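You operate a simulated robot arm through the tools that you are given. There is no shell and no other tool. Be economical: measure what you need, move in short steps, check, and stop when the job is done.

You run a simulated robot arm. Do the job below in one go: nothing can be reset, and whatever is moved stays where it is left.

Task
Set both rivets in the hook plate and bend the lug upright.
Fine: the plate stays in the filing cradle, the riveter goes back in its cup, the plate lug stands upright.

It is judged by the outcome, as a careful person would: the job done as asked, and still so three seconds after it is handed in. It fails if anything else is knocked over, pushed out of place, dropped, spilled or broken.

Robot
A 6-joint arm with a fingered hand, on a carriage that runs on a rail from [4, -1077] to [-4, 1063] (x, y) and turns from -141 to 191 degrees about z. Base frame: it is fixed where the carriage stands at the start and does not move with it; the origin is on the floor, on the carriage's upright axis, x ahead of it, y to its left, z up; the surface under the hand at the start is at about z = 880. Readings come in mm, degrees, newtons and seconds.
Its first joint turns from -166.0 to 166.0 degrees. Places, roughly: plate lug [600, 400, 900]; riveter cup [900, -100, 900]. Payload 4 kg.
The TCP is the grasp point between the finger pads, 26 mm short of the fingertips. In the tool frame z runs along the fingers and y along their closing line. Largest opening 132 mm; the body of the gripper starts 73 mm behind the TCP. The gripper is a hand of 4 fingers: y runs from the thumb to the fingers, the wrist lies at [0, 0, -239] in the tool frame, and closing takes about 1.5 s.
Orientation is told as [roll, pitch, yaw] about the base's x, y, z axes, in that order, counted from this pose: with the fingers straight down and closing along the base's y, the tool's x points along the base's -x, its y along +y and its z along -z.

Tools
- The arm moves only by the tool jog_arm. Its argument "plan" is a list of rows, each an object of numbers (a shift or turn left out is 0, a gripper value left out holds the last): "x", "y", "z": the shift along the tool's x, y, z in m; "ax", "ay", "az": the turn, a rotation vector about the tool's x, y, z in degrees; "grip": the finger opening in m, from 0 to 0.132. In form: [{"x": .., "y": .., "z": .., "ax": .., "ay": .., "az": .., "grip": ..}, ...]. A call has 1 to 10 rows; each row is the pose to reach, as a shift and turn from the pose commanded when the call began, along the tool's axes at that moment. Each row takes 0.2 s and may step no farther than 50 mm and 8.6 degrees from the row before; otherwise, or with a gripper value out of range, the whole call is refused. Where a pose cannot be reached the arm comes as near as it can. A force on the tool above 40 N (or 10 N above the force at the start of the call, whichever is more), or a blocked arm, ends the call early, and 0.2 s more pass. The fingers move at their own pace (about 45 mm/s each) and stop on an object; they squeeze with about 24 N. The grip force told is the motor's: it shows also when the fingers shut on nothing. Time passes only in rows, and 0.2 s behind the last, so rows that repeat a pose let the fingers close. It gives the time, the measured TCP pose, the force on the tool (base axes), the opening and the grip force at its end, in the units of the frame above (readings bear some noise), with the torque about the TCP (base axes, N m) and any sound that the robot's microphone picked up.
- Cameras (640 x 400 px; columns grow to the right, rows downward): "scene" is now at [281, 211.9, 1459.4]; the picture's right is [0.18, -0.98, 0.00], its down [-0.47, -0.09, -0.88] and it looks along [0.86, 0.16, -0.48] (base axes); focal length 253 px, centre (320, 200). "wrist" rides on the gripper at [68, 2, -97] in the tool frame; the picture's right is [-0.03, 1.00, 0.00], its down [-0.82, -0.02, -0.58] and it looks along [-0.58, -0.01, 0.82] (tool axes); focal length 270 px, centre (320, 200). There is no depth. A picture from a camera that has moved, and an enlarged one, comes with that camera's place and axes in the base frame and with its lens. The place of the scene camera against the robot may be out by one fixed shift of up to 12 mm in any direction.
- capture(camera): a new picture of that camera. The clock stands still meanwhile.
- lift_body(by): slides the trunk up (or, below 0, down) by that many mm; the arm and the scene camera ride with it, the base frame stays. It gives what a move gives, with no picture.
- base_move(legs): drives the robot by 1 to 6 legs, each [ahead, left, turn to the left] in mm, mm and degrees, along the robot's own axes; the way and the turn of a leg run together, so that a leg with both is an arc; at most 1500 mm and 180 degrees a leg. The arm and the cameras ride along, it lands a little off, and it stops where it bumps. It keeps to its track: a leg is cut to what the track allows. It gives what a move gives.
- hand_shape(shape): the hand has 4 fingers and takes this shape, open, in about a second: jaw (thumb against the fingers, like two jaws); tri (thumb and two fingers); tip (a fingertip pinch); poke (one finger out to press); point (the index stretched); flat (the hand flat); cup (the hand cupped); fist (a fist). The gripper value then closes the fingers along that shape, each until it touches; the sizes above hold for jaw. It gives what a move gives, with no picture.
- turn_head(pan, tilt): turns the head with the scene camera to pan (to the left, within 143 degrees either way) and tilt (down, from -29 to 69), counted from straight ahead of the robot. It gives what a move gives.
- zoom(camera, box): a new picture of the part [left, top, right, bottom] of that camera's present view, enlarged. The clock stands still meanwhile.
- sign_off(): hands the job in; it is judged then, once.

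Go step by step. Nothing tells you exact positions but the pictures and the camera data: compare them with the known pose of the tool, close in by small moves and look again before you grip or let go. The budget is 120 turns and 90 pictures, counting those below and the enlarged ones. Unless the task says otherwise, let go and move clear before handing in, and close with one line.

The tools are called after ">>>" by a JSON object that holds its "api" and its "payload". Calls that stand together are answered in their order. jog_arm: Moves the arm, as the interface text tells. Its arguments: {"type":"object","properties":{"plan":{"type":"array","items":{"type":"object","properties":{"x":{"type":"number"},"y":{"type":"number"},"z":{"type":"number"},"ax":{"type":"number"},"ay":{"type":"number"},"az":{"type":"number"},"grip":{"type":"number"}}}}},"required":["plan"]} The other tools are called the same way: lift_body (by) slides the trunk up or down; hand_shape (shape) gives the hand a shape; base_move (legs) drives the base; turn_head (pan, tilt) turns the head that bears the scene camera; capture (camera) takes a picture; zoom (camera, box) takes an enlarged picture of a part of a camera's view; sign_off () hands the job in.

At the start:

```text
time: 0.0
eef_pos: [497.2, 175.3, 1332.9]
tool_rot: [0.1, 0.0, 0.1]
wrist_force: [0.4, -0.9, 0.5]
moment: [0.0, -0.02, -0.02]
grip_width: 132.0
gripper_force: 0.1
shape: jaw
trunk travel left (down, up): [-450.0, 178.0]
robot x, y, heading: [-0.9, 0.0, -0.1]
head pan, tilt: [10.6, 28.5]
```

scene: 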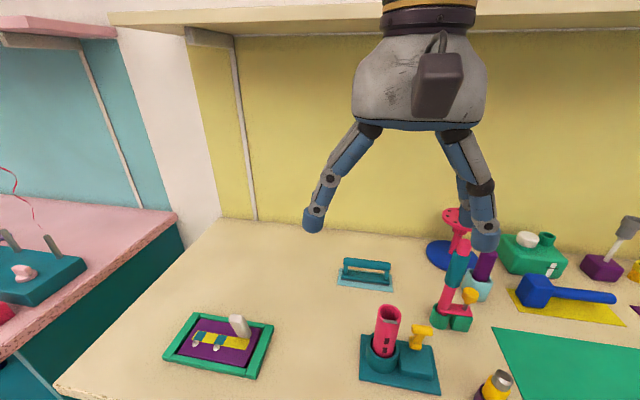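
wrist: 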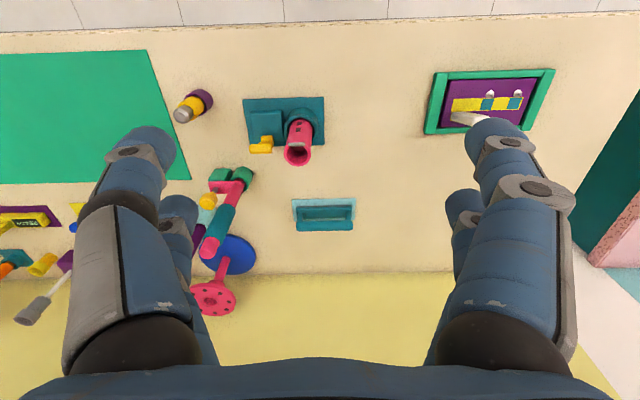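

I see a framed plate (filing cradle) at left with rivets and a lug, and several tools to the right. I'll zoom in to identify the plate and the riveter.

>>> {"api": "zoom", "payload": {"camera": "scene", "box": [150, 290, 290, 390]}}

>>> {"api": "zoom", "payload": {"camera": "scene", "box": [340, 200, 640, 400]}}

>>> {"api": "zoom", "payload": {"camera": "wrist", "box": [400, 50, 580, 160]}}

>>> {"api": "zoom", "payload": {"camera": "wrist", "box": [160, 70, 370, 320]}}

```text
4.00 times, centred on (220, 340) of scene
camera zoom: at [281.0, 211.9, 1459.4], right [0.18, -0.98, 0.0], down [-0.47, -0.09, -0.88], along [0.86, 0.16, -0.48], focal length 1012 px, centre (720, -360)
```

zoom: 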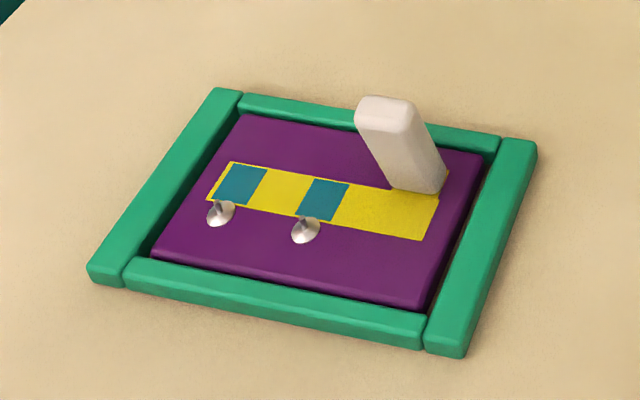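

```text
2.00 times, centred on (490, 300) of scene
camera zoom: at [281.0, 211.9, 1459.4], right [0.18, -0.98, 0.0], down [-0.47, -0.09, -0.88], along [0.86, 0.16, -0.48], focal length 506 px, centre (-20, 0)
```

zoom: 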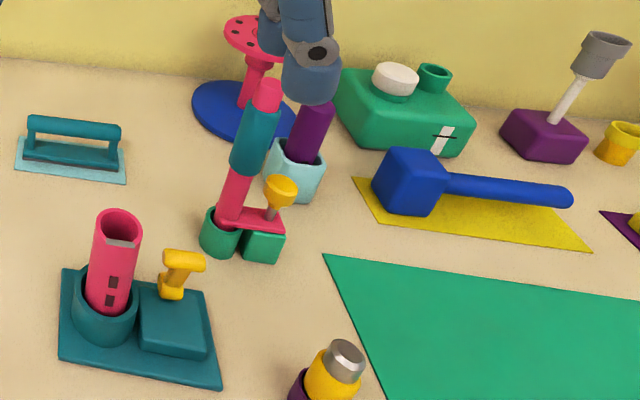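

```text
3.56 times, centred on (490, 105) of wrist
camera zoom: at [429.6, 177.2, 1430.0], right [0.03, 1.0, 0.0], down [0.82, -0.02, 0.58], along [0.58, -0.01, -0.82], focal length 961 px, centre (-284, 538)
```

zoom: 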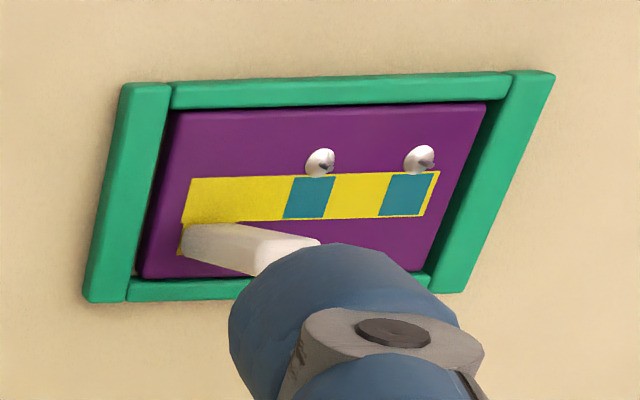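

```text
1.60 times, centred on (265, 195) of wrist
camera zoom: at [429.6, 177.2, 1430.0], right [0.03, 1.0, 0.0], down [0.82, -0.02, 0.58], along [0.58, -0.01, -0.82], focal length 432 px, centre (408, 208)
```

zoom: 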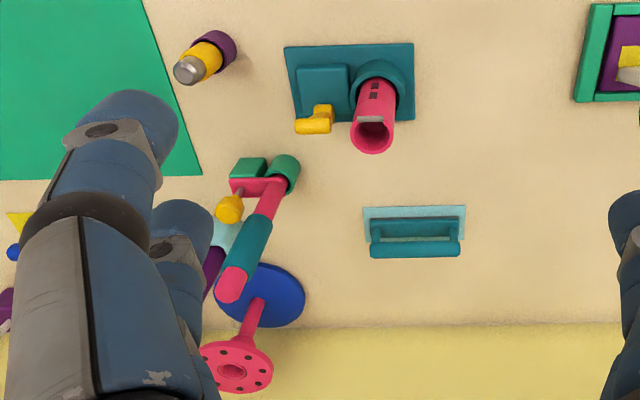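

The candidates for the riveter are the pink/teal tool and the purple-handled one in a light blue cup. I'll move the hand over there for a better look.

>>> {"api": "jog_arm", "payload": {"plan": [{"y": -0.05}, {"y": -0.1}, {"y": -0.15}, {"y": -0.2}, {"y": -0.25}, {"y": -0.29}]}}

>>> {"api": "capture", "payload": {"camera": "wrist"}}

>>> {"api": "zoom", "payload": {"camera": "scene", "box": [400, 180, 580, 340]}}

```text
time: 1.4
eef_pos: [497.8, -116.1, 1332.6]
tool_rot: [0.0, 0.0, -0.1]
wrist_force: [0.1, -0.1, 0.6]
moment: [0.0, 0.0, -0.02]
grip_width: 132.1
gripper_force: 0.2
shape: jaw
trunk travel left (down, up): [-450.0, 178.0]
robot x, y, heading: [-1.8, 3.9, -0.0]
head pan, tilt: [10.6, 28.5]
```

```text
83 pictures are left
camera wrist: at [430.6, -113.0, 1430.4], right [0.02, 1.0, 0.0], down [0.82, -0.02, 0.58], along [0.58, -0.01, -0.82], focal length 270 px, centre (320, 200)
```

wrist: 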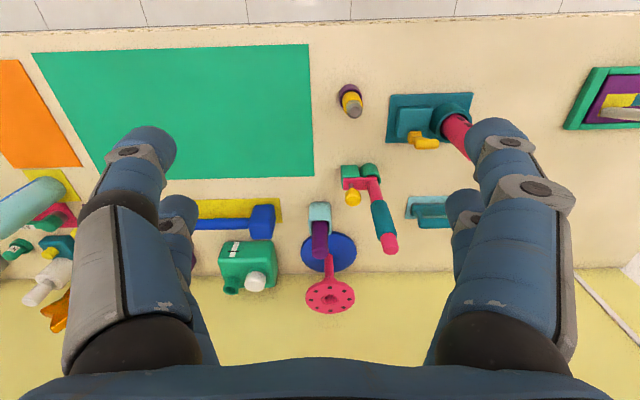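

```text
2.50 times, centred on (490, 260) of scene
camera zoom: at [280.7, 212.1, 1459.4], right [0.18, -0.98, 0.0], down [-0.47, -0.09, -0.88], along [0.86, 0.16, -0.48], focal length 633 px, centre (-105, 50)
```

zoom: 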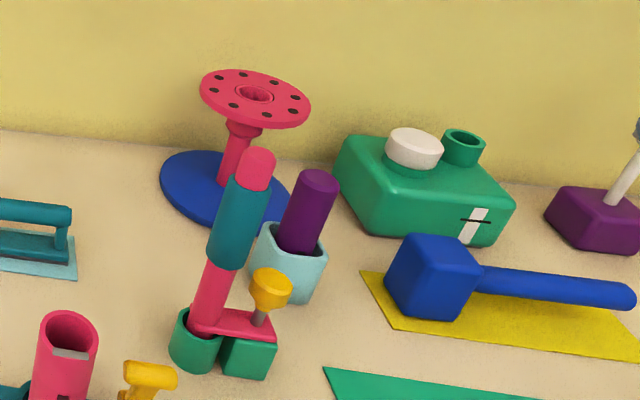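

The light blue cup with the purple handle sits at about (855, -117), which matches the given cup location, so I take that as the riveter. I'll close in and measure it again.

>>> {"api": "jog_arm", "payload": {"plan": [{"x": -0.045, "z": 0.02}, {"x": -0.09, "z": 0.04}, {"x": -0.135, "z": 0.06}, {"x": -0.18, "z": 0.08}, {"x": -0.22, "z": 0.1}, {"x": -0.26, "z": 0.13, "grip": 0.09}]}}

>>> {"api": "capture", "payload": {"camera": "wrist"}}

```text
time: 2.8
eef_pos: [757.3, -116.8, 1203.8]
tool_rot: [-0.1, -0.1, 0.1]
wrist_force: [-1.1, -0.7, 0.3]
moment: [0.0, -0.01, 0.02]
grip_width: 97.5
gripper_force: 0.0
shape: jaw
trunk travel left (down, up): [-450.0, 178.0]
robot x, y, heading: [1.7, -1.3, 0.1]
head pan, tilt: [10.6, 28.5]
```

```text
81 pictures are left
camera wrist: at [689.5, -113.8, 1300.0], right [0.03, 1.0, 0.0], down [0.82, -0.02, 0.58], along [0.58, -0.01, -0.82], focal length 270 px, centre (320, 200)
```

wrist: 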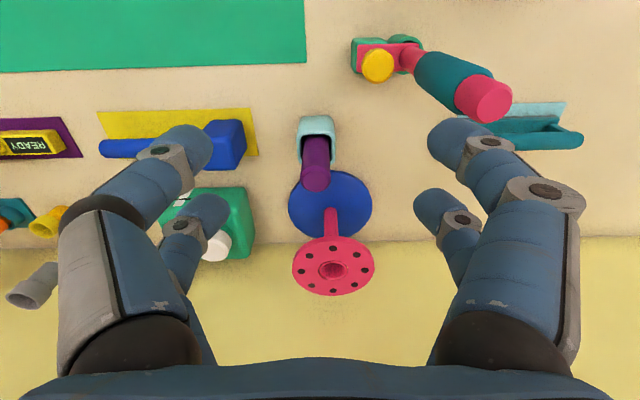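

The handle is at about (845, -120) with its top near z 1034. I'll move over it, descend partway and check.

>>> {"api": "jog_arm", "payload": {"plan": [{"x": -0.03, "y": -0.003}, {"x": -0.06, "y": -0.003, "z": 0.03}, {"x": -0.087, "y": -0.003, "z": 0.07}, {"x": -0.087, "y": -0.003, "z": 0.1}]}}

>>> {"api": "capture", "payload": {"camera": "wrist"}}

>>> {"api": "zoom", "payload": {"camera": "scene", "box": [400, 160, 600, 340]}}

```text
time: 3.8
eef_pos: [845.5, -118.0, 1102.9]
tool_rot: [0.0, 0.0, 0.0]
wrist_force: [-0.5, 0.0, 0.3]
moment: [-0.03, -0.01, -0.03]
grip_width: 90.6
gripper_force: 0.0
shape: jaw
trunk travel left (down, up): [-450.0, 178.0]
robot x, y, heading: [2.2, -1.7, 0.1]
head pan, tilt: [10.6, 28.5]
```

```text
80 pictures are left
camera wrist: at [777.0, -116.0, 1199.7], right [0.03, 1.0, 0.0], down [0.82, -0.02, 0.58], along [0.58, -0.01, -0.82], focal length 270 px, centre (320, 200)
```

wrist: 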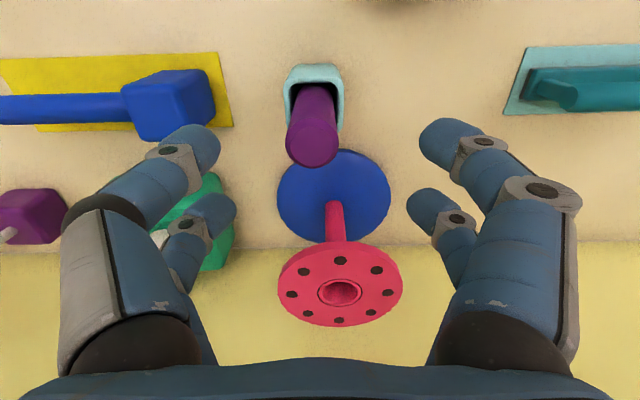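

```text
2.22 times, centred on (500, 250) of scene
camera zoom: at [280.7, 212.0, 1459.4], right [0.18, -0.98, 0.0], down [-0.47, -0.09, -0.88], along [0.86, 0.16, -0.48], focal length 562 px, centre (-80, 89)
```

zoom: 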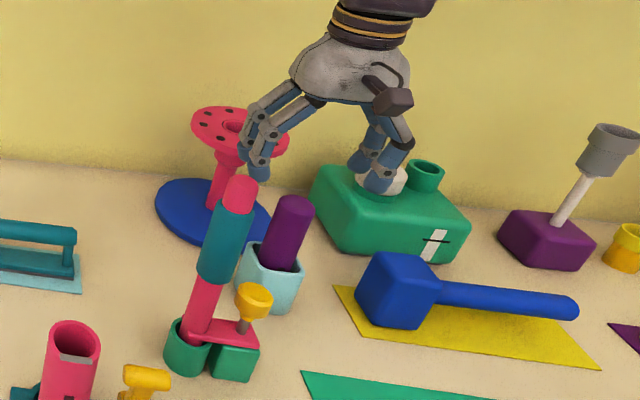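

The handle is refined to (853, -121) with its top at about 1033. I'll descend straddling it and close.

>>> {"api": "jog_arm", "payload": {"plan": [{"x": -0.007, "y": -0.003, "z": 0.03}, {"x": -0.007, "y": -0.003, "z": 0.06}, {"x": -0.007, "y": -0.003, "z": 0.09}, {"x": -0.007, "y": -0.003, "z": 0.108}]}}

>>> {"api": "capture", "payload": {"camera": "wrist"}}

>>> {"api": "zoom", "payload": {"camera": "scene", "box": [420, 180, 580, 340]}}

```text
time: 4.8
eef_pos: [851.8, -120.7, 995.2]
tool_rot: [0.0, 0.0, 0.1]
wrist_force: [0.7, -0.5, 0.8]
moment: [0.02, 0.0, 0.01]
grip_width: 90.3
gripper_force: 0.1
shape: jaw
trunk travel left (down, up): [-450.0, 178.0]
robot x, y, heading: [0.6, -0.7, 0.2]
head pan, tilt: [10.6, 28.5]
```

```text
78 pictures are left
camera wrist: at [784.1, -119.0, 1092.4], right [0.03, 1.0, 0.0], down [0.82, -0.02, 0.58], along [0.58, -0.01, -0.82], focal length 270 px, centre (320, 200)
```

wrist: 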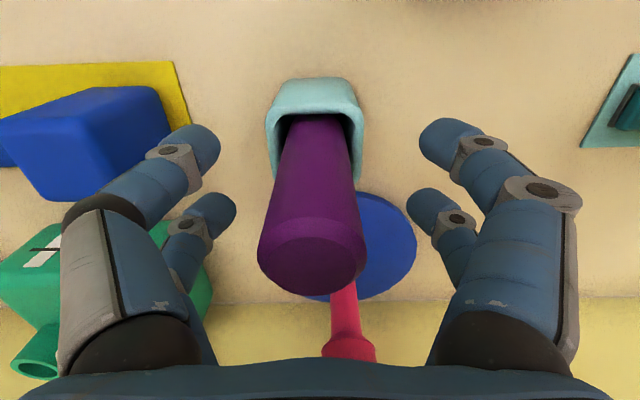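

```text
2.50 times, centred on (500, 260) of scene
camera zoom: at [280.8, 212.0, 1459.4], right [0.18, -0.98, 0.0], down [-0.47, -0.09, -0.88], along [0.86, 0.16, -0.48], focal length 633 px, centre (-130, 50)
```

zoom: 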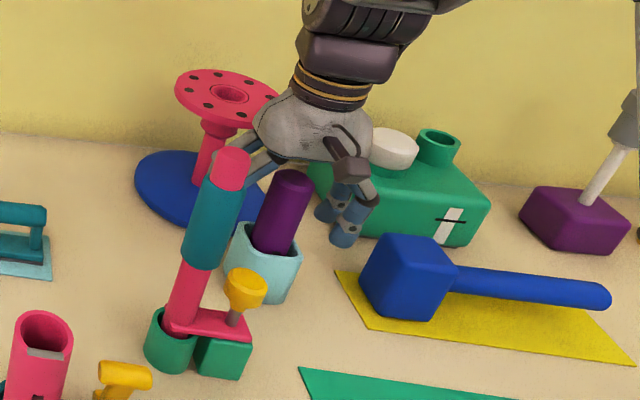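

The rod sits between the fingers, about 3 mm toward -y. I'll centre on it and close.

>>> {"api": "jog_arm", "payload": {"plan": [{"x": -0.003, "y": -0.003}, {"x": -0.003, "y": -0.003, "grip": 0.02}, {"x": -0.003, "y": -0.003, "grip": 0.02}, {"x": -0.003, "y": -0.003, "grip": 0.02}, {"x": -0.003, "y": -0.003, "grip": 0.02}, {"x": -0.003, "y": -0.003, "grip": 0.02}, {"x": -0.003, "y": -0.003, "grip": 0.02}, {"x": -0.003, "y": -0.003, "grip": 0.02}]}}

```text
time: 6.6
eef_pos: [855.0, -123.8, 995.7]
tool_rot: [0.0, 0.1, 0.0]
wrist_force: [0.0, 0.0, -3.0]
moment: [0.01, 0.03, -0.02]
grip_width: 11.4
gripper_force: 24.3
shape: jaw
trunk travel left (down, up): [-450.0, 178.0]
robot x, y, heading: [-1.5, -0.0, -0.0]
head pan, tilt: [10.6, 28.5]
```

The opening reads smaller than the rod, so I'll check the grip.

>>> {"api": "capture", "payload": {"camera": "wrist"}}

>>> {"api": "zoom", "payload": {"camera": "scene", "box": [420, 180, 580, 340]}}

```text
76 pictures are left
camera wrist: at [787.0, -122.0, 1092.3], right [0.03, 1.0, 0.0], down [0.82, -0.02, 0.58], along [0.58, -0.01, -0.82], focal length 270 px, centre (320, 200)
```

wrist: 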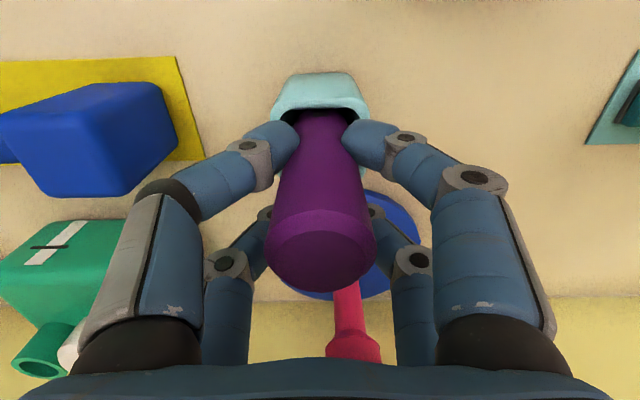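

```text
2.50 times, centred on (500, 260) of scene
camera zoom: at [281.1, 211.9, 1459.3], right [0.18, -0.98, 0.0], down [-0.47, -0.09, -0.88], along [0.86, 0.16, -0.48], focal length 633 px, centre (-130, 50)
```

zoom: 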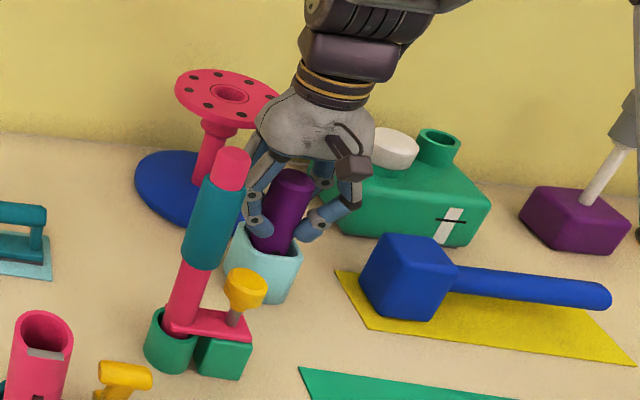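

The fingers hold the rod. I'll lift straight out of the cup.

>>> {"api": "jog_arm", "payload": {"plan": [{"grip": 0.005}, {"z": -0.02}, {"z": -0.05}, {"z": -0.085}, {"z": -0.12}, {"z": -0.16}, {"z": -0.2}]}}

>>> {"api": "capture", "payload": {"camera": "scene"}}

>>> {"api": "capture", "payload": {"camera": "wrist"}}

```text
time: 8.2
eef_pos: [855.4, -124.4, 1196.4]
tool_rot: [0.0, 0.0, 0.0]
wrist_force: [0.3, 0.4, -4.1]
moment: [0.03, -0.01, 0.02]
grip_width: 9.2
gripper_force: 23.9
shape: jaw
trunk travel left (down, up): [-450.0, 178.0]
robot x, y, heading: [-1.7, -0.1, -0.0]
head pan, tilt: [10.6, 28.5]
```

```text
74 pictures are left
camera scene: at [281.4, 211.9, 1459.3], right [0.18, -0.98, 0.0], down [-0.47, -0.09, -0.88], along [0.86, 0.16, -0.48], focal length 253 px, centre (320, 200)
```

scene: 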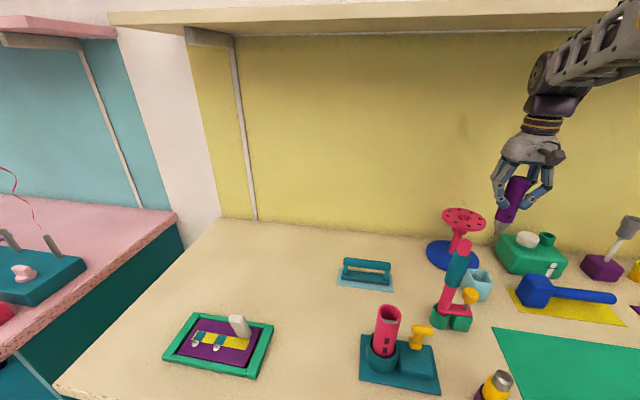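

```text
73 pictures are left
camera wrist: at [786.9, -122.1, 1292.5], right [0.03, 1.0, 0.0], down [0.82, -0.02, 0.58], along [0.58, -0.01, -0.82], focal length 270 px, centre (320, 200)
```

wrist: 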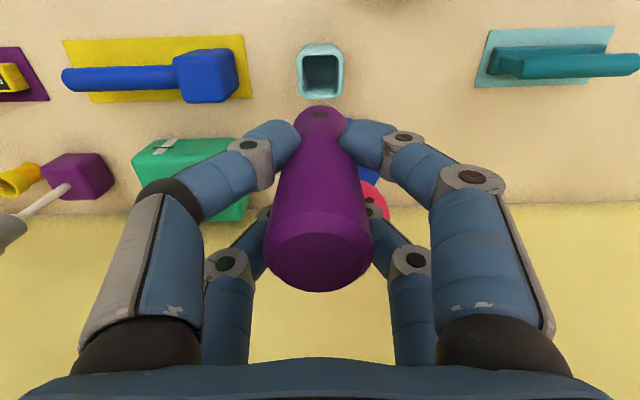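

>>> {"api": "zoom", "payload": {"camera": "scene", "box": [470, 150, 570, 250]}}

>>> {"api": "zoom", "payload": {"camera": "wrist", "box": [250, 20, 390, 150]}}

```text
4.00 times, centred on (520, 200) of scene
camera zoom: at [281.4, 211.9, 1459.3], right [0.18, -0.98, 0.0], down [-0.47, -0.09, -0.88], along [0.86, 0.16, -0.48], focal length 1012 px, centre (-480, 200)
```

zoom: 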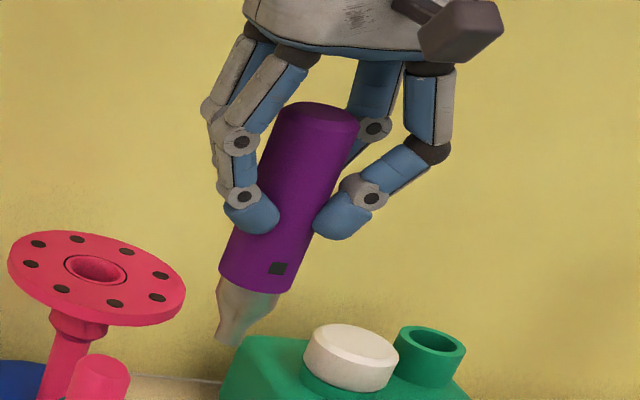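

```text
3.08 times, centred on (320, 85) of wrist
camera zoom: at [786.9, -122.1, 1292.5], right [0.03, 1.0, 0.0], down [0.82, -0.02, 0.58], along [0.58, -0.01, -0.82], focal length 832 px, centre (320, 554)
```

zoom: 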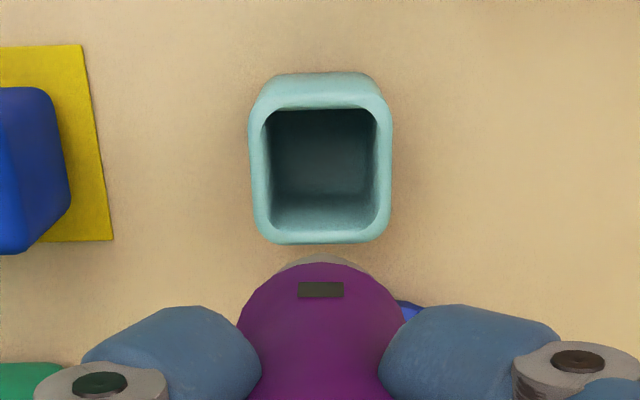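

The riveter has a purple grip and a grey nose, with the tip about 112 mm below the TCP. I'll raise it, retreat, and carry it toward the plate for a closer look.

>>> {"api": "jog_arm", "payload": {"plan": [{"z": -0.04}, {"z": -0.08}, {"z": -0.11, "x": 0.03}, {"z": -0.11, "x": 0.08}, {"z": -0.11, "x": 0.13}, {"z": -0.11, "x": 0.18}, {"z": -0.11, "x": 0.22}, {"z": -0.11, "x": 0.26}, {"z": -0.11, "x": 0.29}, {"z": -0.11, "x": 0.315}]}}

>>> {"api": "jog_arm", "payload": {"plan": [{"y": 0.045}, {"y": 0.09}, {"y": 0.135}, {"y": 0.18}, {"y": 0.225}, {"y": 0.27}, {"y": 0.315}, {"y": 0.36}, {"y": 0.4, "z": 0.03}, {"y": 0.424, "z": 0.06}]}}

>>> {"api": "capture", "payload": {"camera": "wrist"}}

```text
time: 9.2
eef_pos: [803.8, -123.8, 1266.8]
tool_rot: [1.0, 4.6, 0.4]
wrist_force: [5.1, 0.1, -8.4]
moment: [0.0, 0.34, 0.01]
grip_width: 8.9
gripper_force: 23.7
shape: jaw
trunk travel left (down, up): [-450.0, 178.0]
robot x, y, heading: [-1.1, 1.1, -0.0]
head pan, tilt: [10.6, 28.5]
stopped in row 4: the force on the tool passed its limit at 60 N (the readings are from after the stop); the commanded pose is now the measured one
```

```text
time: 11.4
eef_pos: [793.5, 301.1, 1222.5]
tool_rot: [0.9, 3.7, 0.2]
wrist_force: [0.0, -0.4, -2.9]
moment: [0.01, -0.04, -0.01]
grip_width: 8.9
gripper_force: 23.8
shape: jaw
trunk travel left (down, up): [-450.0, 178.0]
robot x, y, heading: [0.1, 0.9, 0.2]
head pan, tilt: [10.6, 28.5]
```

```text
70 pictures are left
camera wrist: at [732.1, 301.4, 1322.2], right [0.02, 1.0, 0.01], down [0.85, -0.03, 0.52], along [0.52, 0.0, -0.85], focal length 270 px, centre (320, 200)
```

wrist: 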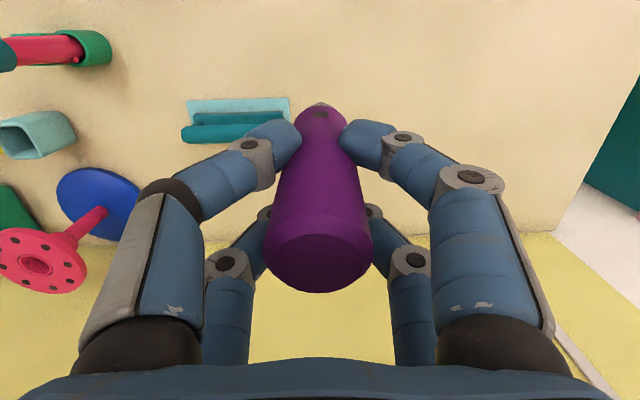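

The arm bumped something, probably the overhead shelf, while retreating. I'll check the scene for disturbance.

>>> {"api": "capture", "payload": {"camera": "scene"}}

```text
69 pictures are left
camera scene: at [280.6, 212.3, 1459.4], right [0.19, -0.98, 0.0], down [-0.47, -0.09, -0.88], along [0.86, 0.16, -0.48], focal length 253 px, centre (320, 200)
```

scene: 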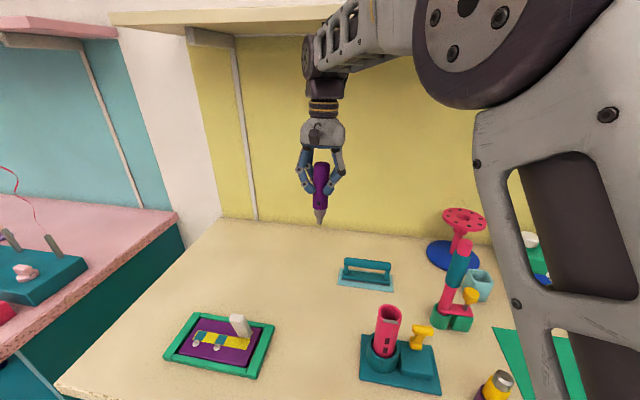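

Nothing was disturbed. I'll retreat at this lower height and straighten the tool.

>>> {"api": "jog_arm", "payload": {"plan": [{"x": 0.04, "ay": -1.0, "ax": 0.3}, {"x": 0.08, "ay": -2.0, "ax": 0.6, "z": 0.01}, {"x": 0.12, "ay": -3.7, "ax": 0.9, "z": 0.02}, {"x": 0.16, "ay": -3.7, "ax": 0.9, "z": 0.02}, {"x": 0.2, "ay": -3.7, "ax": 0.9, "z": 0.02}, {"x": 0.24, "ay": -3.7, "ax": 0.9, "z": 0.02}, {"x": 0.255, "ay": -3.7, "ax": 0.9, "z": 0.02}]}}

>>> {"api": "capture", "payload": {"camera": "wrist"}}

```text
time: 13.0
eef_pos: [536.6, 300.4, 1216.9]
tool_rot: [0.1, 0.1, 0.1]
wrist_force: [0.4, 0.6, -2.5]
moment: [0.0, -0.04, -0.03]
grip_width: 8.8
gripper_force: 24.2
shape: jaw
trunk travel left (down, up): [-450.0, 178.0]
robot x, y, heading: [1.6, -0.6, 0.2]
head pan, tilt: [10.6, 28.5]
```

```text
68 pictures are left
camera wrist: at [469.5, 303.0, 1314.3], right [0.02, 1.0, 0.0], down [0.82, -0.02, 0.58], along [0.58, -0.01, -0.82], focal length 270 px, centre (320, 200)
```

wrist: 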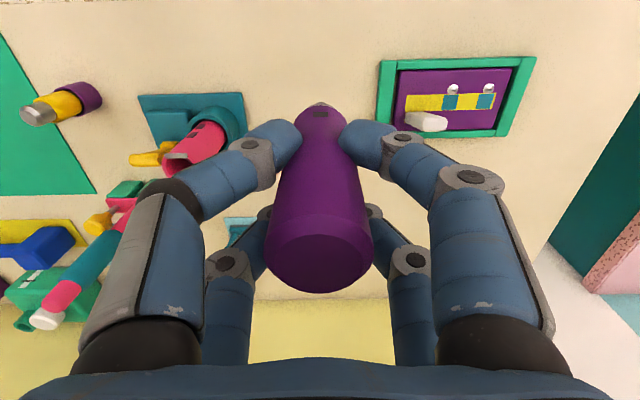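

>>> {"api": "zoom", "payload": {"camera": "wrist", "box": [370, 45, 550, 145]}}

>>> {"api": "zoom", "payload": {"camera": "scene", "box": [180, 305, 270, 375]}}

```text
3.56 times, centred on (460, 95) of wrist
camera zoom: at [469.5, 303.0, 1314.3], right [0.02, 1.0, 0.0], down [0.82, -0.02, 0.58], along [0.58, -0.01, -0.82], focal length 961 px, centre (-178, 573)
```

zoom: 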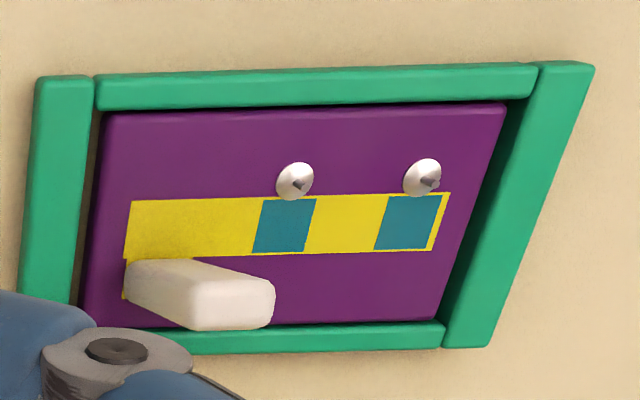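

```text
5.71 times, centred on (225, 340) of scene
camera zoom: at [281.0, 212.6, 1459.3], right [0.19, -0.98, 0.0], down [-0.47, -0.09, -0.88], along [0.86, 0.16, -0.48], focal length 1446 px, centre (863, -600)
```

zoom: 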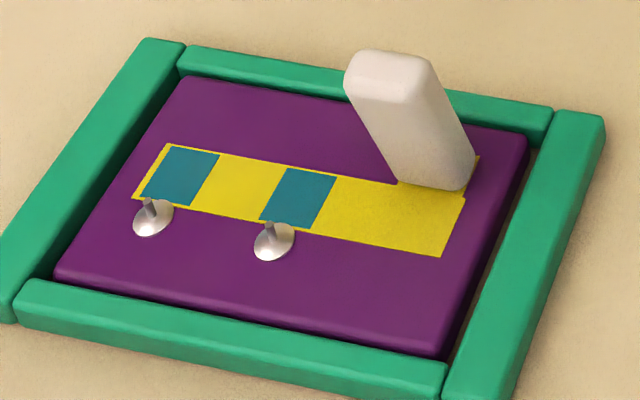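

The rivets are pop rivets, discs with mandrels sticking up, at about (570, 497) and (569, 547) with z near 888. I'll take the riveter to the +y side of them for a close view.

>>> {"api": "jog_arm", "payload": {"plan": [{"x": -0.005, "y": 0.045}, {"x": -0.01, "y": 0.09}, {"x": -0.015, "y": 0.135}, {"x": -0.02, "y": 0.18}, {"x": -0.025, "y": 0.225, "z": 0.0}, {"x": -0.03, "y": 0.265, "z": 0.02}, {"x": -0.03, "y": 0.29, "z": 0.05}, {"x": -0.03, "y": 0.29, "z": 0.09}, {"x": -0.03, "y": 0.29, "z": 0.13}]}}

>>> {"api": "capture", "payload": {"camera": "wrist"}}

>>> {"api": "capture", "payload": {"camera": "scene"}}

```text
time: 15.0
eef_pos: [567.5, 591.6, 1087.5]
tool_rot: [-0.1, 0.1, 0.1]
wrist_force: [-1.1, -0.3, -2.2]
moment: [0.02, -0.02, -0.01]
grip_width: 8.9
gripper_force: 23.6
shape: jaw
trunk travel left (down, up): [-450.0, 178.0]
robot x, y, heading: [0.1, -2.4, 0.1]
head pan, tilt: [10.6, 28.5]
```

```text
65 pictures are left
camera wrist: at [499.1, 592.7, 1184.1], right [0.02, 1.0, 0.0], down [0.82, -0.02, 0.58], along [0.58, -0.01, -0.82], focal length 270 px, centre (320, 200)
```

wrist: 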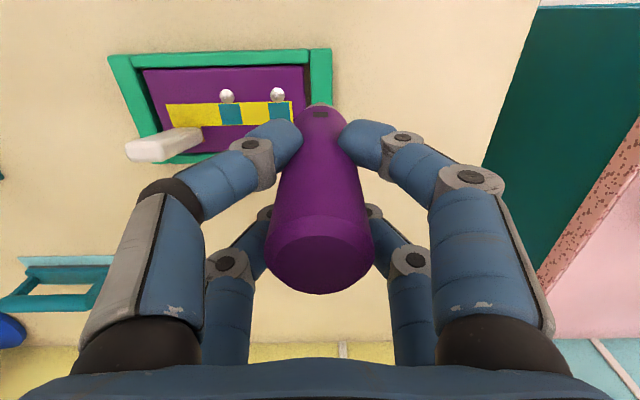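

```text
64 pictures are left
camera scene: at [280.5, 212.4, 1459.4], right [0.19, -0.98, 0.0], down [-0.47, -0.09, -0.88], along [0.86, 0.16, -0.48], focal length 253 px, centre (320, 200)
```

scene: 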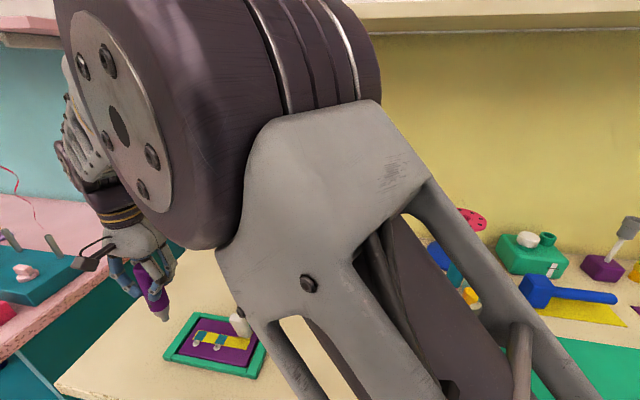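

>>> {"api": "zoom", "payload": {"camera": "wrist", "box": [190, 70, 350, 170]}}

>>> {"api": "zoom", "payload": {"camera": "scene", "box": [120, 280, 280, 380]}}

```text
4.00 times, centred on (270, 120) of wrist
camera zoom: at [499.1, 592.7, 1184.1], right [0.02, 1.0, 0.0], down [0.82, -0.02, 0.58], along [0.58, -0.01, -0.82], focal length 1081 px, centre (520, 520)
```

zoom: 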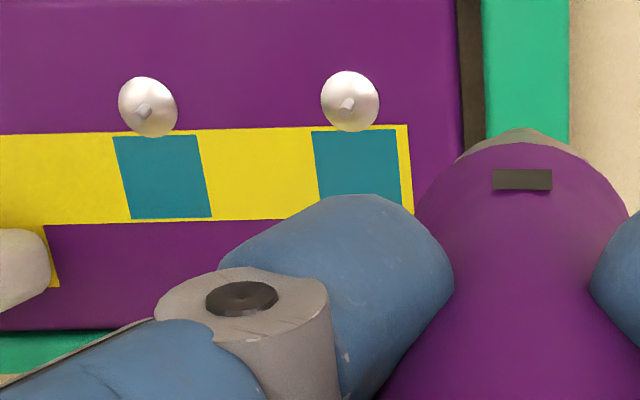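

```text
4.00 times, centred on (200, 330) of scene
camera zoom: at [280.5, 212.4, 1459.4], right [0.19, -0.98, 0.0], down [-0.47, -0.09, -0.88], along [0.86, 0.16, -0.48], focal length 1012 px, centre (800, -320)
```

zoom: 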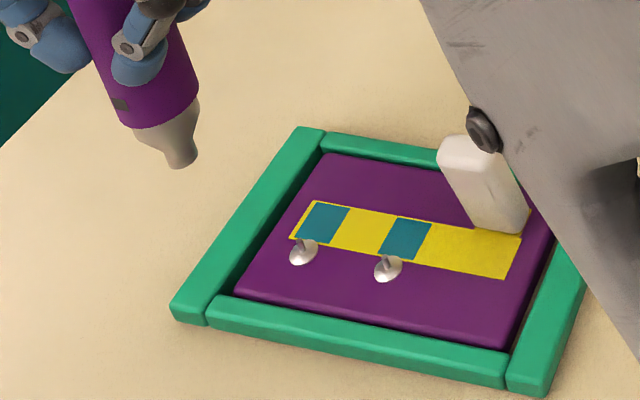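

The rivets triangulate to A ≈ (571, 497) and B ≈ (570.6, 549), with disc z ≈ 895. I'll hover the nose above rivet B.

>>> {"api": "jog_arm", "payload": {"plan": [{"x": -0.003, "y": -0.022}, {"x": -0.003, "y": -0.043}, {"x": -0.003, "y": -0.043, "z": 0.02}, {"x": -0.003, "y": -0.043, "z": 0.042}]}}

>>> {"api": "zoom", "payload": {"camera": "scene", "box": [160, 290, 256, 350]}}

>>> {"api": "zoom", "payload": {"camera": "wrist", "box": [240, 60, 400, 160]}}

```text
time: 16.0
eef_pos: [569.8, 548.7, 1046.0]
tool_rot: [0.0, 0.1, 0.1]
wrist_force: [0.3, 0.2, -3.0]
moment: [-0.01, 0.01, -0.02]
grip_width: 8.5
gripper_force: 24.0
shape: jaw
trunk travel left (down, up): [-450.0, 178.0]
robot x, y, heading: [1.8, 0.0, 0.3]
head pan, tilt: [10.6, 28.5]
```

```text
6.67 times, centred on (208, 320) of scene
camera zoom: at [280.6, 212.5, 1459.4], right [0.19, -0.98, 0.0], down [-0.47, -0.09, -0.88], along [0.86, 0.16, -0.48], focal length 1688 px, centre (1067, -600)
```

zoom: 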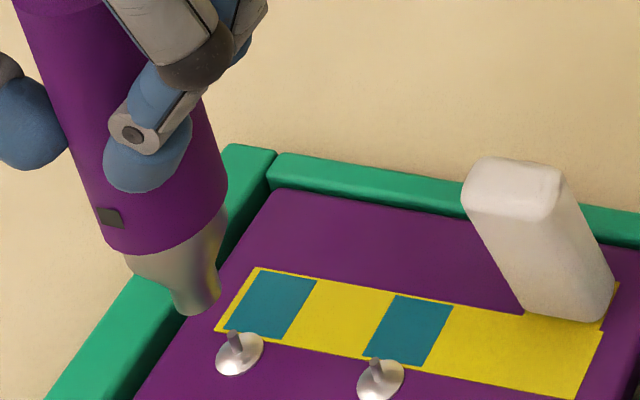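

```text
4.00 times, centred on (320, 110) of wrist
camera zoom: at [501.7, 549.9, 1142.4], right [0.02, 1.0, 0.0], down [0.82, -0.02, 0.58], along [0.58, -0.01, -0.82], focal length 1081 px, centre (320, 560)
```

zoom: 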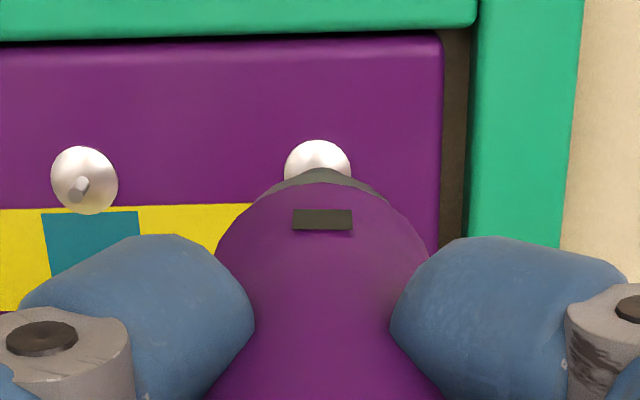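

In y the nose is aligned with rivet B. The scene view suggests the rod leans about 3°, putting the tip about 6 mm toward -x, so I'll pitch the hand to straighten it and look again.

>>> {"api": "jog_arm", "payload": {"plan": [{"ay": -1.5, "y": -0.001}, {"ay": -3.2, "y": -0.001}, {"ay": -3.2, "y": -0.001, "z": 0.01}]}}

>>> {"api": "zoom", "payload": {"camera": "scene", "box": [160, 290, 256, 350]}}

>>> {"api": "zoom", "payload": {"camera": "wrist", "box": [240, 60, 400, 160]}}

```text
time: 16.8
eef_pos: [570.2, 547.2, 1035.3]
tool_rot: [-0.2, -3.3, 0.1]
wrist_force: [-1.0, -0.4, -2.5]
moment: [-0.01, -0.02, 0.04]
grip_width: 8.6
gripper_force: 24.0
shape: jaw
trunk travel left (down, up): [-450.0, 178.0]
robot x, y, heading: [0.1, -0.4, 0.0]
head pan, tilt: [10.6, 28.5]
```

```text
6.67 times, centred on (208, 320) of scene
camera zoom: at [280.7, 212.6, 1459.4], right [0.19, -0.98, 0.0], down [-0.47, -0.09, -0.88], along [0.86, 0.16, -0.48], focal length 1688 px, centre (1067, -600)
```

zoom: 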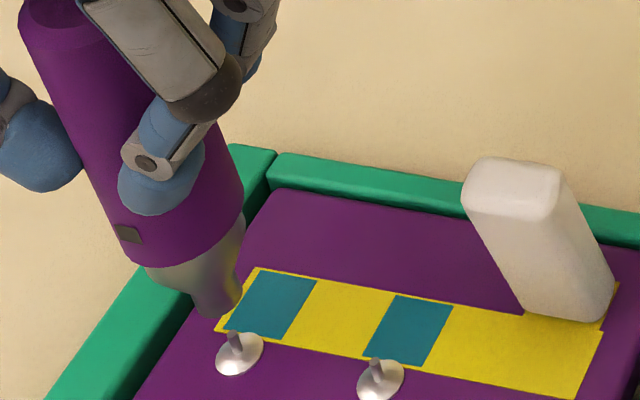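

```text
4.00 times, centred on (320, 110) of wrist
camera zoom: at [496.5, 549.3, 1128.2], right [0.02, 1.0, 0.0], down [0.78, -0.02, 0.62], along [0.62, -0.01, -0.78], focal length 1081 px, centre (320, 560)
```

zoom: 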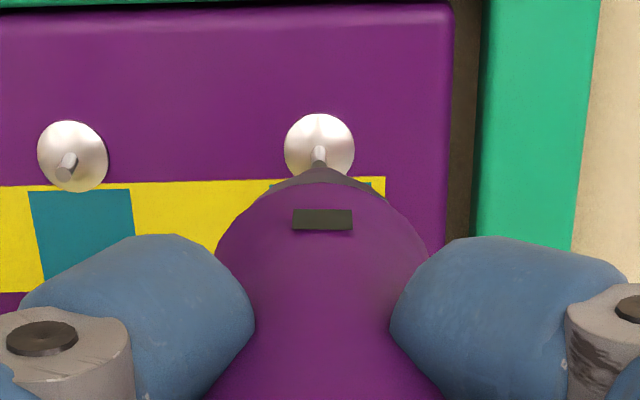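

The tip now lines up above rivet B in both views, about 25 mm above the disc. I'll descend 12 mm and check.

>>> {"api": "jog_arm", "payload": {"plan": [{"x": 0.0003, "z": 0.006}, {"x": 0.0007, "z": 0.012}]}}

>>> {"api": "zoom", "payload": {"camera": "scene", "box": [176, 305, 240, 345]}}

```text
time: 17.4
eef_pos: [570.2, 546.3, 1023.0]
tool_rot: [-0.1, -3.1, 0.2]
wrist_force: [0.2, -0.1, -2.6]
moment: [0.03, 0.0, -0.03]
grip_width: 8.2
gripper_force: 24.2
shape: jaw
trunk travel left (down, up): [-450.0, 178.0]
robot x, y, heading: [-2.0, 3.0, 0.4]
head pan, tilt: [10.6, 28.5]
```

```text
10.00 times, centred on (208, 325) of scene
camera zoom: at [280.7, 212.6, 1459.4], right [0.19, -0.98, 0.0], down [-0.47, -0.09, -0.88], along [0.86, 0.16, -0.48], focal length 2531 px, centre (1440, -1050)
```

zoom: 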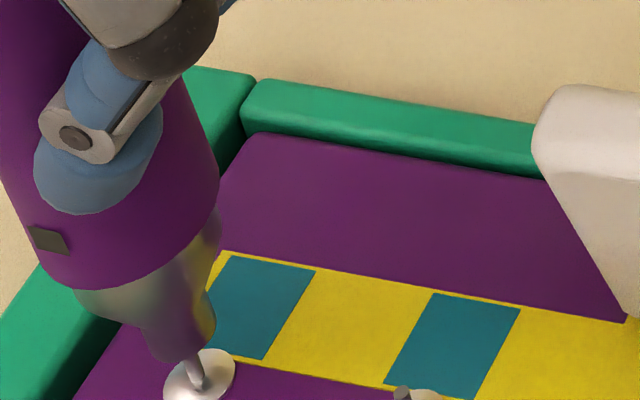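

The nose tip is just at the mandrel top and looks aligned. I'll descend in small steps and watch the force.

>>> {"api": "jog_arm", "payload": {"plan": [{"z": 0.002}, {"x": 0.0002, "z": 0.004}, {"x": 0.0003, "z": 0.006}]}}

>>> {"api": "zoom", "payload": {"camera": "scene", "box": [170, 312, 234, 352]}}

>>> {"api": "zoom", "payload": {"camera": "wrist", "box": [240, 60, 400, 160]}}

```text
time: 18.2
eef_pos: [569.6, 547.1, 1017.1]
tool_rot: [0.0, -3.2, 0.2]
wrist_force: [1.2, -0.5, -3.3]
moment: [0.03, 0.0, 0.03]
grip_width: 8.9
gripper_force: 24.1
shape: jaw
trunk travel left (down, up): [-450.0, 178.0]
robot x, y, heading: [3.1, -1.9, 0.2]
head pan, tilt: [10.6, 28.5]
```

```text
10.00 times, centred on (202, 332) of scene
camera zoom: at [280.7, 212.6, 1459.4], right [0.19, -0.98, 0.0], down [-0.47, -0.09, -0.88], along [0.86, 0.16, -0.48], focal length 2531 px, centre (1500, -1120)
```

zoom: 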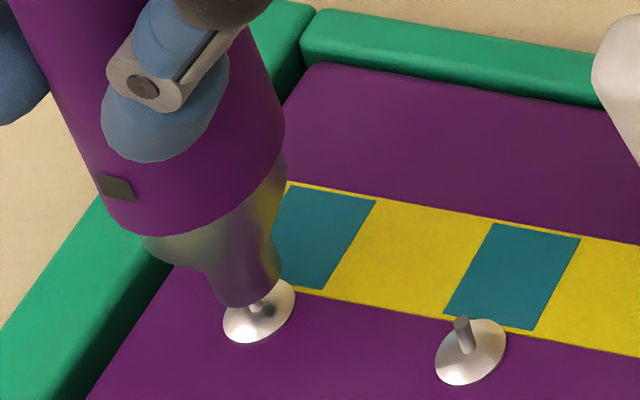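

```text
4.00 times, centred on (320, 110) of wrist
camera zoom: at [496.8, 549.5, 1110.0], right [0.02, 1.0, 0.0], down [0.78, -0.02, 0.62], along [0.62, -0.01, -0.78], focal length 1081 px, centre (320, 560)
```

zoom: 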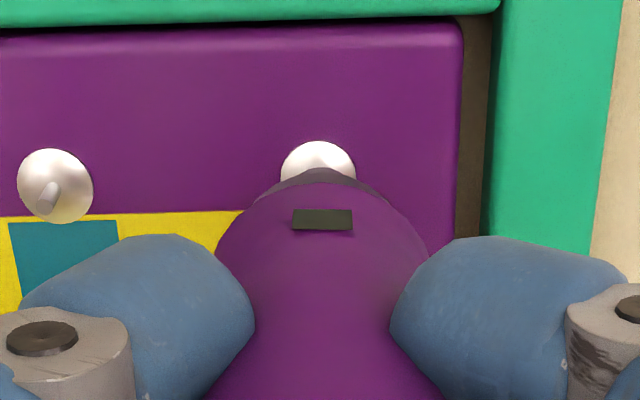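

The mandrel has entered the nose. I'll press further until I feel contact with the flange.

>>> {"api": "jog_arm", "payload": {"plan": [{"z": 0.0015}, {"z": 0.003}, {"z": 0.0045}, {"x": 0.0003, "z": 0.006}, {"x": 0.0003, "z": 0.007}]}}

```text
time: 19.4
eef_pos: [571.4, 547.3, 1011.3]
tool_rot: [0.0, -3.1, 0.3]
wrist_force: [-0.1, 0.0, -2.8]
moment: [0.01, -0.01, 0.0]
grip_width: 8.5
gripper_force: 23.8
shape: jaw
trunk travel left (down, up): [-450.0, 178.0]
robot x, y, heading: [1.4, -2.4, 0.1]
head pan, tilt: [10.6, 28.5]
```

>>> {"api": "jog_arm", "payload": {"plan": [{"z": 0.001}, {"z": 0.002}, {"z": 0.003}, {"z": 0.004}]}}

>>> {"api": "zoom", "payload": {"camera": "scene", "box": [170, 312, 234, 352]}}

```text
time: 20.4
eef_pos: [570.7, 546.9, 1006.2]
tool_rot: [0.0, -3.1, 0.1]
wrist_force: [0.5, 0.0, -2.3]
moment: [0.02, 0.02, -0.01]
grip_width: 8.7
gripper_force: 24.5
shape: jaw
trunk travel left (down, up): [-450.0, 178.0]
robot x, y, heading: [0.1, -0.9, 0.2]
head pan, tilt: [10.6, 28.5]
```

```text
10.00 times, centred on (202, 332) of scene
camera zoom: at [280.7, 212.6, 1459.3], right [0.19, -0.98, 0.0], down [-0.47, -0.09, -0.88], along [0.86, 0.16, -0.48], focal length 2531 px, centre (1500, -1120)
```

zoom: 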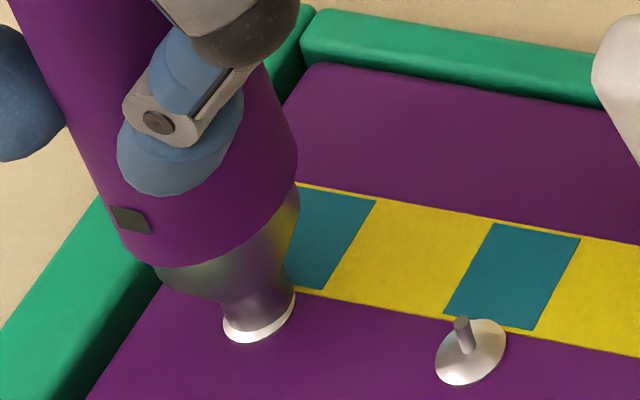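

Nearly seated on the flange. I'll press a little further in 1 mm steps.

>>> {"api": "jog_arm", "payload": {"plan": [{"z": 0.001}, {"z": 0.002}, {"z": 0.003}, {"z": 0.004}, {"z": 0.004}]}}

```text
time: 21.6
eef_pos: [571.2, 548.5, 1003.5]
tool_rot: [0.2, -3.2, 0.1]
wrist_force: [1.1, 1.5, 28.5]
moment: [0.05, 0.03, -0.02]
grip_width: 9.3
gripper_force: 23.8
shape: jaw
trunk travel left (down, up): [-450.0, 178.0]
robot x, y, heading: [1.8, -2.0, 0.1]
head pan, tilt: [10.6, 28.5]
```

Firm contact at about 30 N. I'll check whether the rivet has changed.

>>> {"api": "zoom", "payload": {"camera": "scene", "box": [170, 312, 234, 352]}}

>>> {"api": "jog_arm", "payload": {"plan": [{"z": 0.001}, {"z": 0.001}, {"z": 0.001}]}}

```text
10.00 times, centred on (202, 332) of scene
camera zoom: at [279.9, 211.9, 1459.8], right [0.19, -0.98, 0.0], down [-0.47, -0.09, -0.88], along [0.86, 0.16, -0.48], focal length 2531 px, centre (1500, -1120)
```

zoom: 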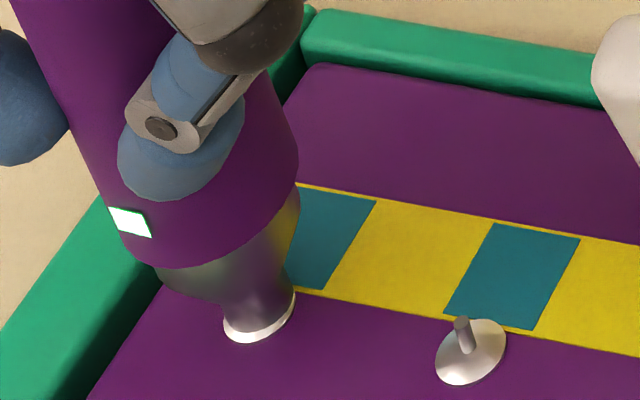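

```text
time: 22.2
eef_pos: [571.1, 548.0, 1005.6]
tool_rot: [0.2, -3.3, 0.1]
wrist_force: [0.5, -0.3, 14.6]
moment: [-0.02, 0.07, 0.0]
grip_width: 9.4
gripper_force: 24.2
shape: jaw
trunk travel left (down, up): [-450.0, 178.0]
robot x, y, heading: [0.5, 0.7, -0.2]
head pan, tilt: [10.6, 28.5]
stopped in row 3: the force on the tool passed its limit at 41 N (the readings are from after the stop); the commanded pose is now the measured one
```

The riveter's indicator lit when pressed. I'll see its state now.

>>> {"api": "zoom", "payload": {"camera": "scene", "box": [170, 312, 234, 352]}}

```text
10.00 times, centred on (202, 332) of scene
camera zoom: at [280.3, 212.0, 1459.4], right [0.19, -0.98, 0.0], down [-0.47, -0.09, -0.88], along [0.86, 0.16, -0.48], focal length 2531 px, centre (1500, -1120)
```

zoom: 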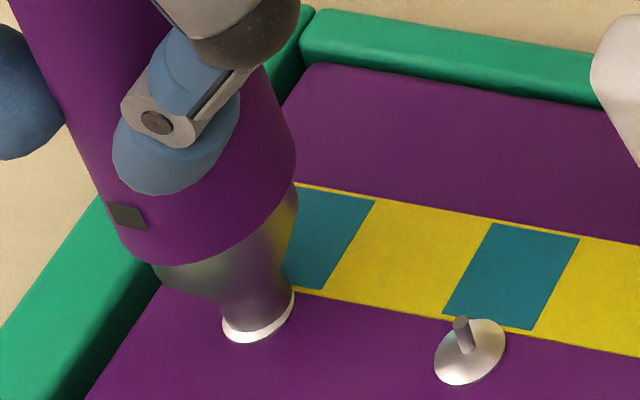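

The light went off when the pressure relaxed. I'll press again to about 28 N and hold for a while.

>>> {"api": "jog_arm", "payload": {"plan": [{"z": 0.0008}, {"z": 0.0013}, {"z": 0.0013}, {"z": 0.0013}, {"z": 0.0013}, {"z": 0.0013}, {"z": 0.0013}, {"z": 0.0013}, {"z": 0.0013}, {"z": 0.0013}]}}

>>> {"api": "zoom", "payload": {"camera": "scene", "box": [170, 312, 234, 352]}}

```text
time: 23.7
eef_pos: [572.8, 549.1, 1004.5]
tool_rot: [0.4, -3.5, 0.2]
wrist_force: [0.5, -1.2, 14.8]
moment: [-0.08, 0.12, 0.03]
grip_width: 9.9
gripper_force: 24.4
shape: jaw
trunk travel left (down, up): [-450.0, 178.0]
robot x, y, heading: [-0.9, 3.1, 0.2]
head pan, tilt: [10.6, 28.5]
stopped in row 7: the force on the tool passed its limit at 40 N (the readings are from after the stop); the commanded pose is now the measured one
```

```text
10.00 times, centred on (202, 332) of scene
camera zoom: at [280.2, 212.0, 1459.4], right [0.19, -0.98, 0.0], down [-0.47, -0.09, -0.88], along [0.86, 0.16, -0.48], focal length 2531 px, centre (1500, -1120)
```

zoom: 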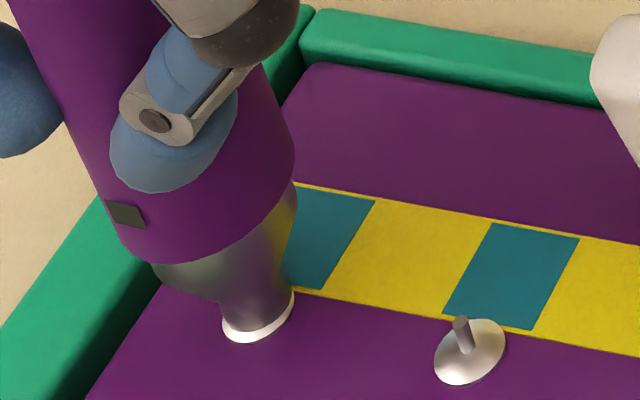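

The force creeps up while holding, so I'll use a smaller press with a longer hold.

>>> {"api": "jog_arm", "payload": {"plan": [{"z": 0.0006}, {"z": 0.0006}, {"z": 0.0006}, {"z": 0.0006}, {"z": 0.0006}]}}

>>> {"api": "zoom", "payload": {"camera": "scene", "box": [170, 312, 234, 352]}}

```text
time: 24.9
eef_pos: [571.2, 548.0, 1004.7]
tool_rot: [0.5, -3.4, 0.1]
wrist_force: [0.5, -1.1, 33.2]
moment: [0.0, 0.13, -0.01]
grip_width: 10.0
gripper_force: 23.9
shape: jaw
trunk travel left (down, up): [-450.0, 178.0]
robot x, y, heading: [-4.6, -0.5, -0.0]
head pan, tilt: [10.6, 28.5]
```

```text
10.00 times, centred on (202, 332) of scene
camera zoom: at [279.8, 211.7, 1459.7], right [0.19, -0.98, 0.0], down [-0.47, -0.09, -0.88], along [0.86, 0.16, -0.48], focal length 2531 px, centre (1500, -1120)
```

zoom: 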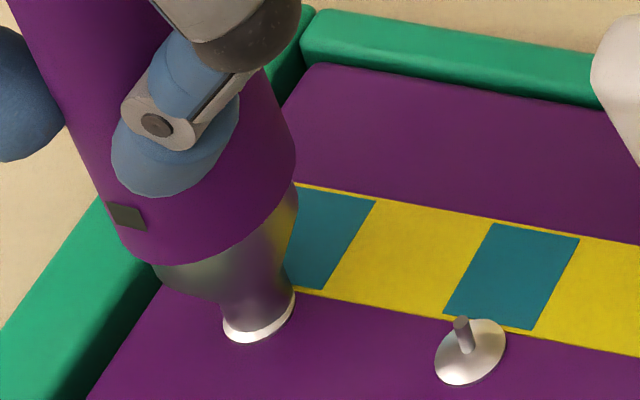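

At 33 N the light stays off, so the earlier flash was probably the set event. I'll lift and look at rivet B.

>>> {"api": "jog_arm", "payload": {"plan": [{"x": -0.0003, "z": -0.005}, {"x": -0.0008, "z": -0.015}, {"x": -0.0017, "z": -0.03}, {"x": -0.0023, "z": -0.04}]}}

>>> {"api": "zoom", "payload": {"camera": "scene", "box": [160, 290, 256, 350]}}

>>> {"api": "zoom", "payload": {"camera": "wrist", "box": [240, 60, 400, 160]}}

```text
time: 25.9
eef_pos: [571.4, 549.0, 1042.8]
tool_rot: [0.3, -3.3, 0.0]
wrist_force: [0.1, 0.1, -2.5]
moment: [-0.04, 0.02, -0.03]
grip_width: 9.4
gripper_force: 24.7
shape: jaw
trunk travel left (down, up): [-450.0, 178.0]
robot x, y, heading: [-2.6, -0.4, -0.2]
head pan, tilt: [10.6, 28.5]
```

```text
6.67 times, centred on (208, 320) of scene
camera zoom: at [280.8, 212.6, 1459.3], right [0.19, -0.98, 0.0], down [-0.47, -0.09, -0.88], along [0.86, 0.16, -0.48], focal length 1688 px, centre (1067, -600)
```

zoom: 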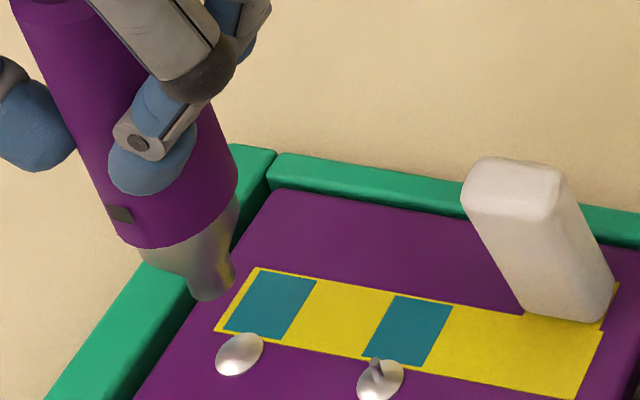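

```text
4.00 times, centred on (320, 110) of wrist
camera zoom: at [498.0, 550.2, 1134.3], right [0.02, 1.0, 0.01], down [0.78, -0.02, 0.62], along [0.62, -0.01, -0.78], focal length 1081 px, centre (320, 560)
```

zoom: 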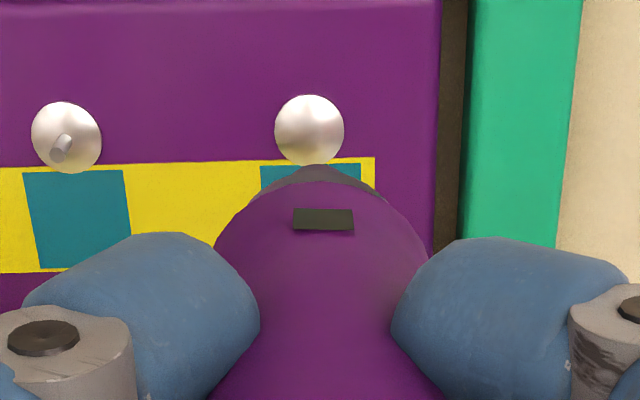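

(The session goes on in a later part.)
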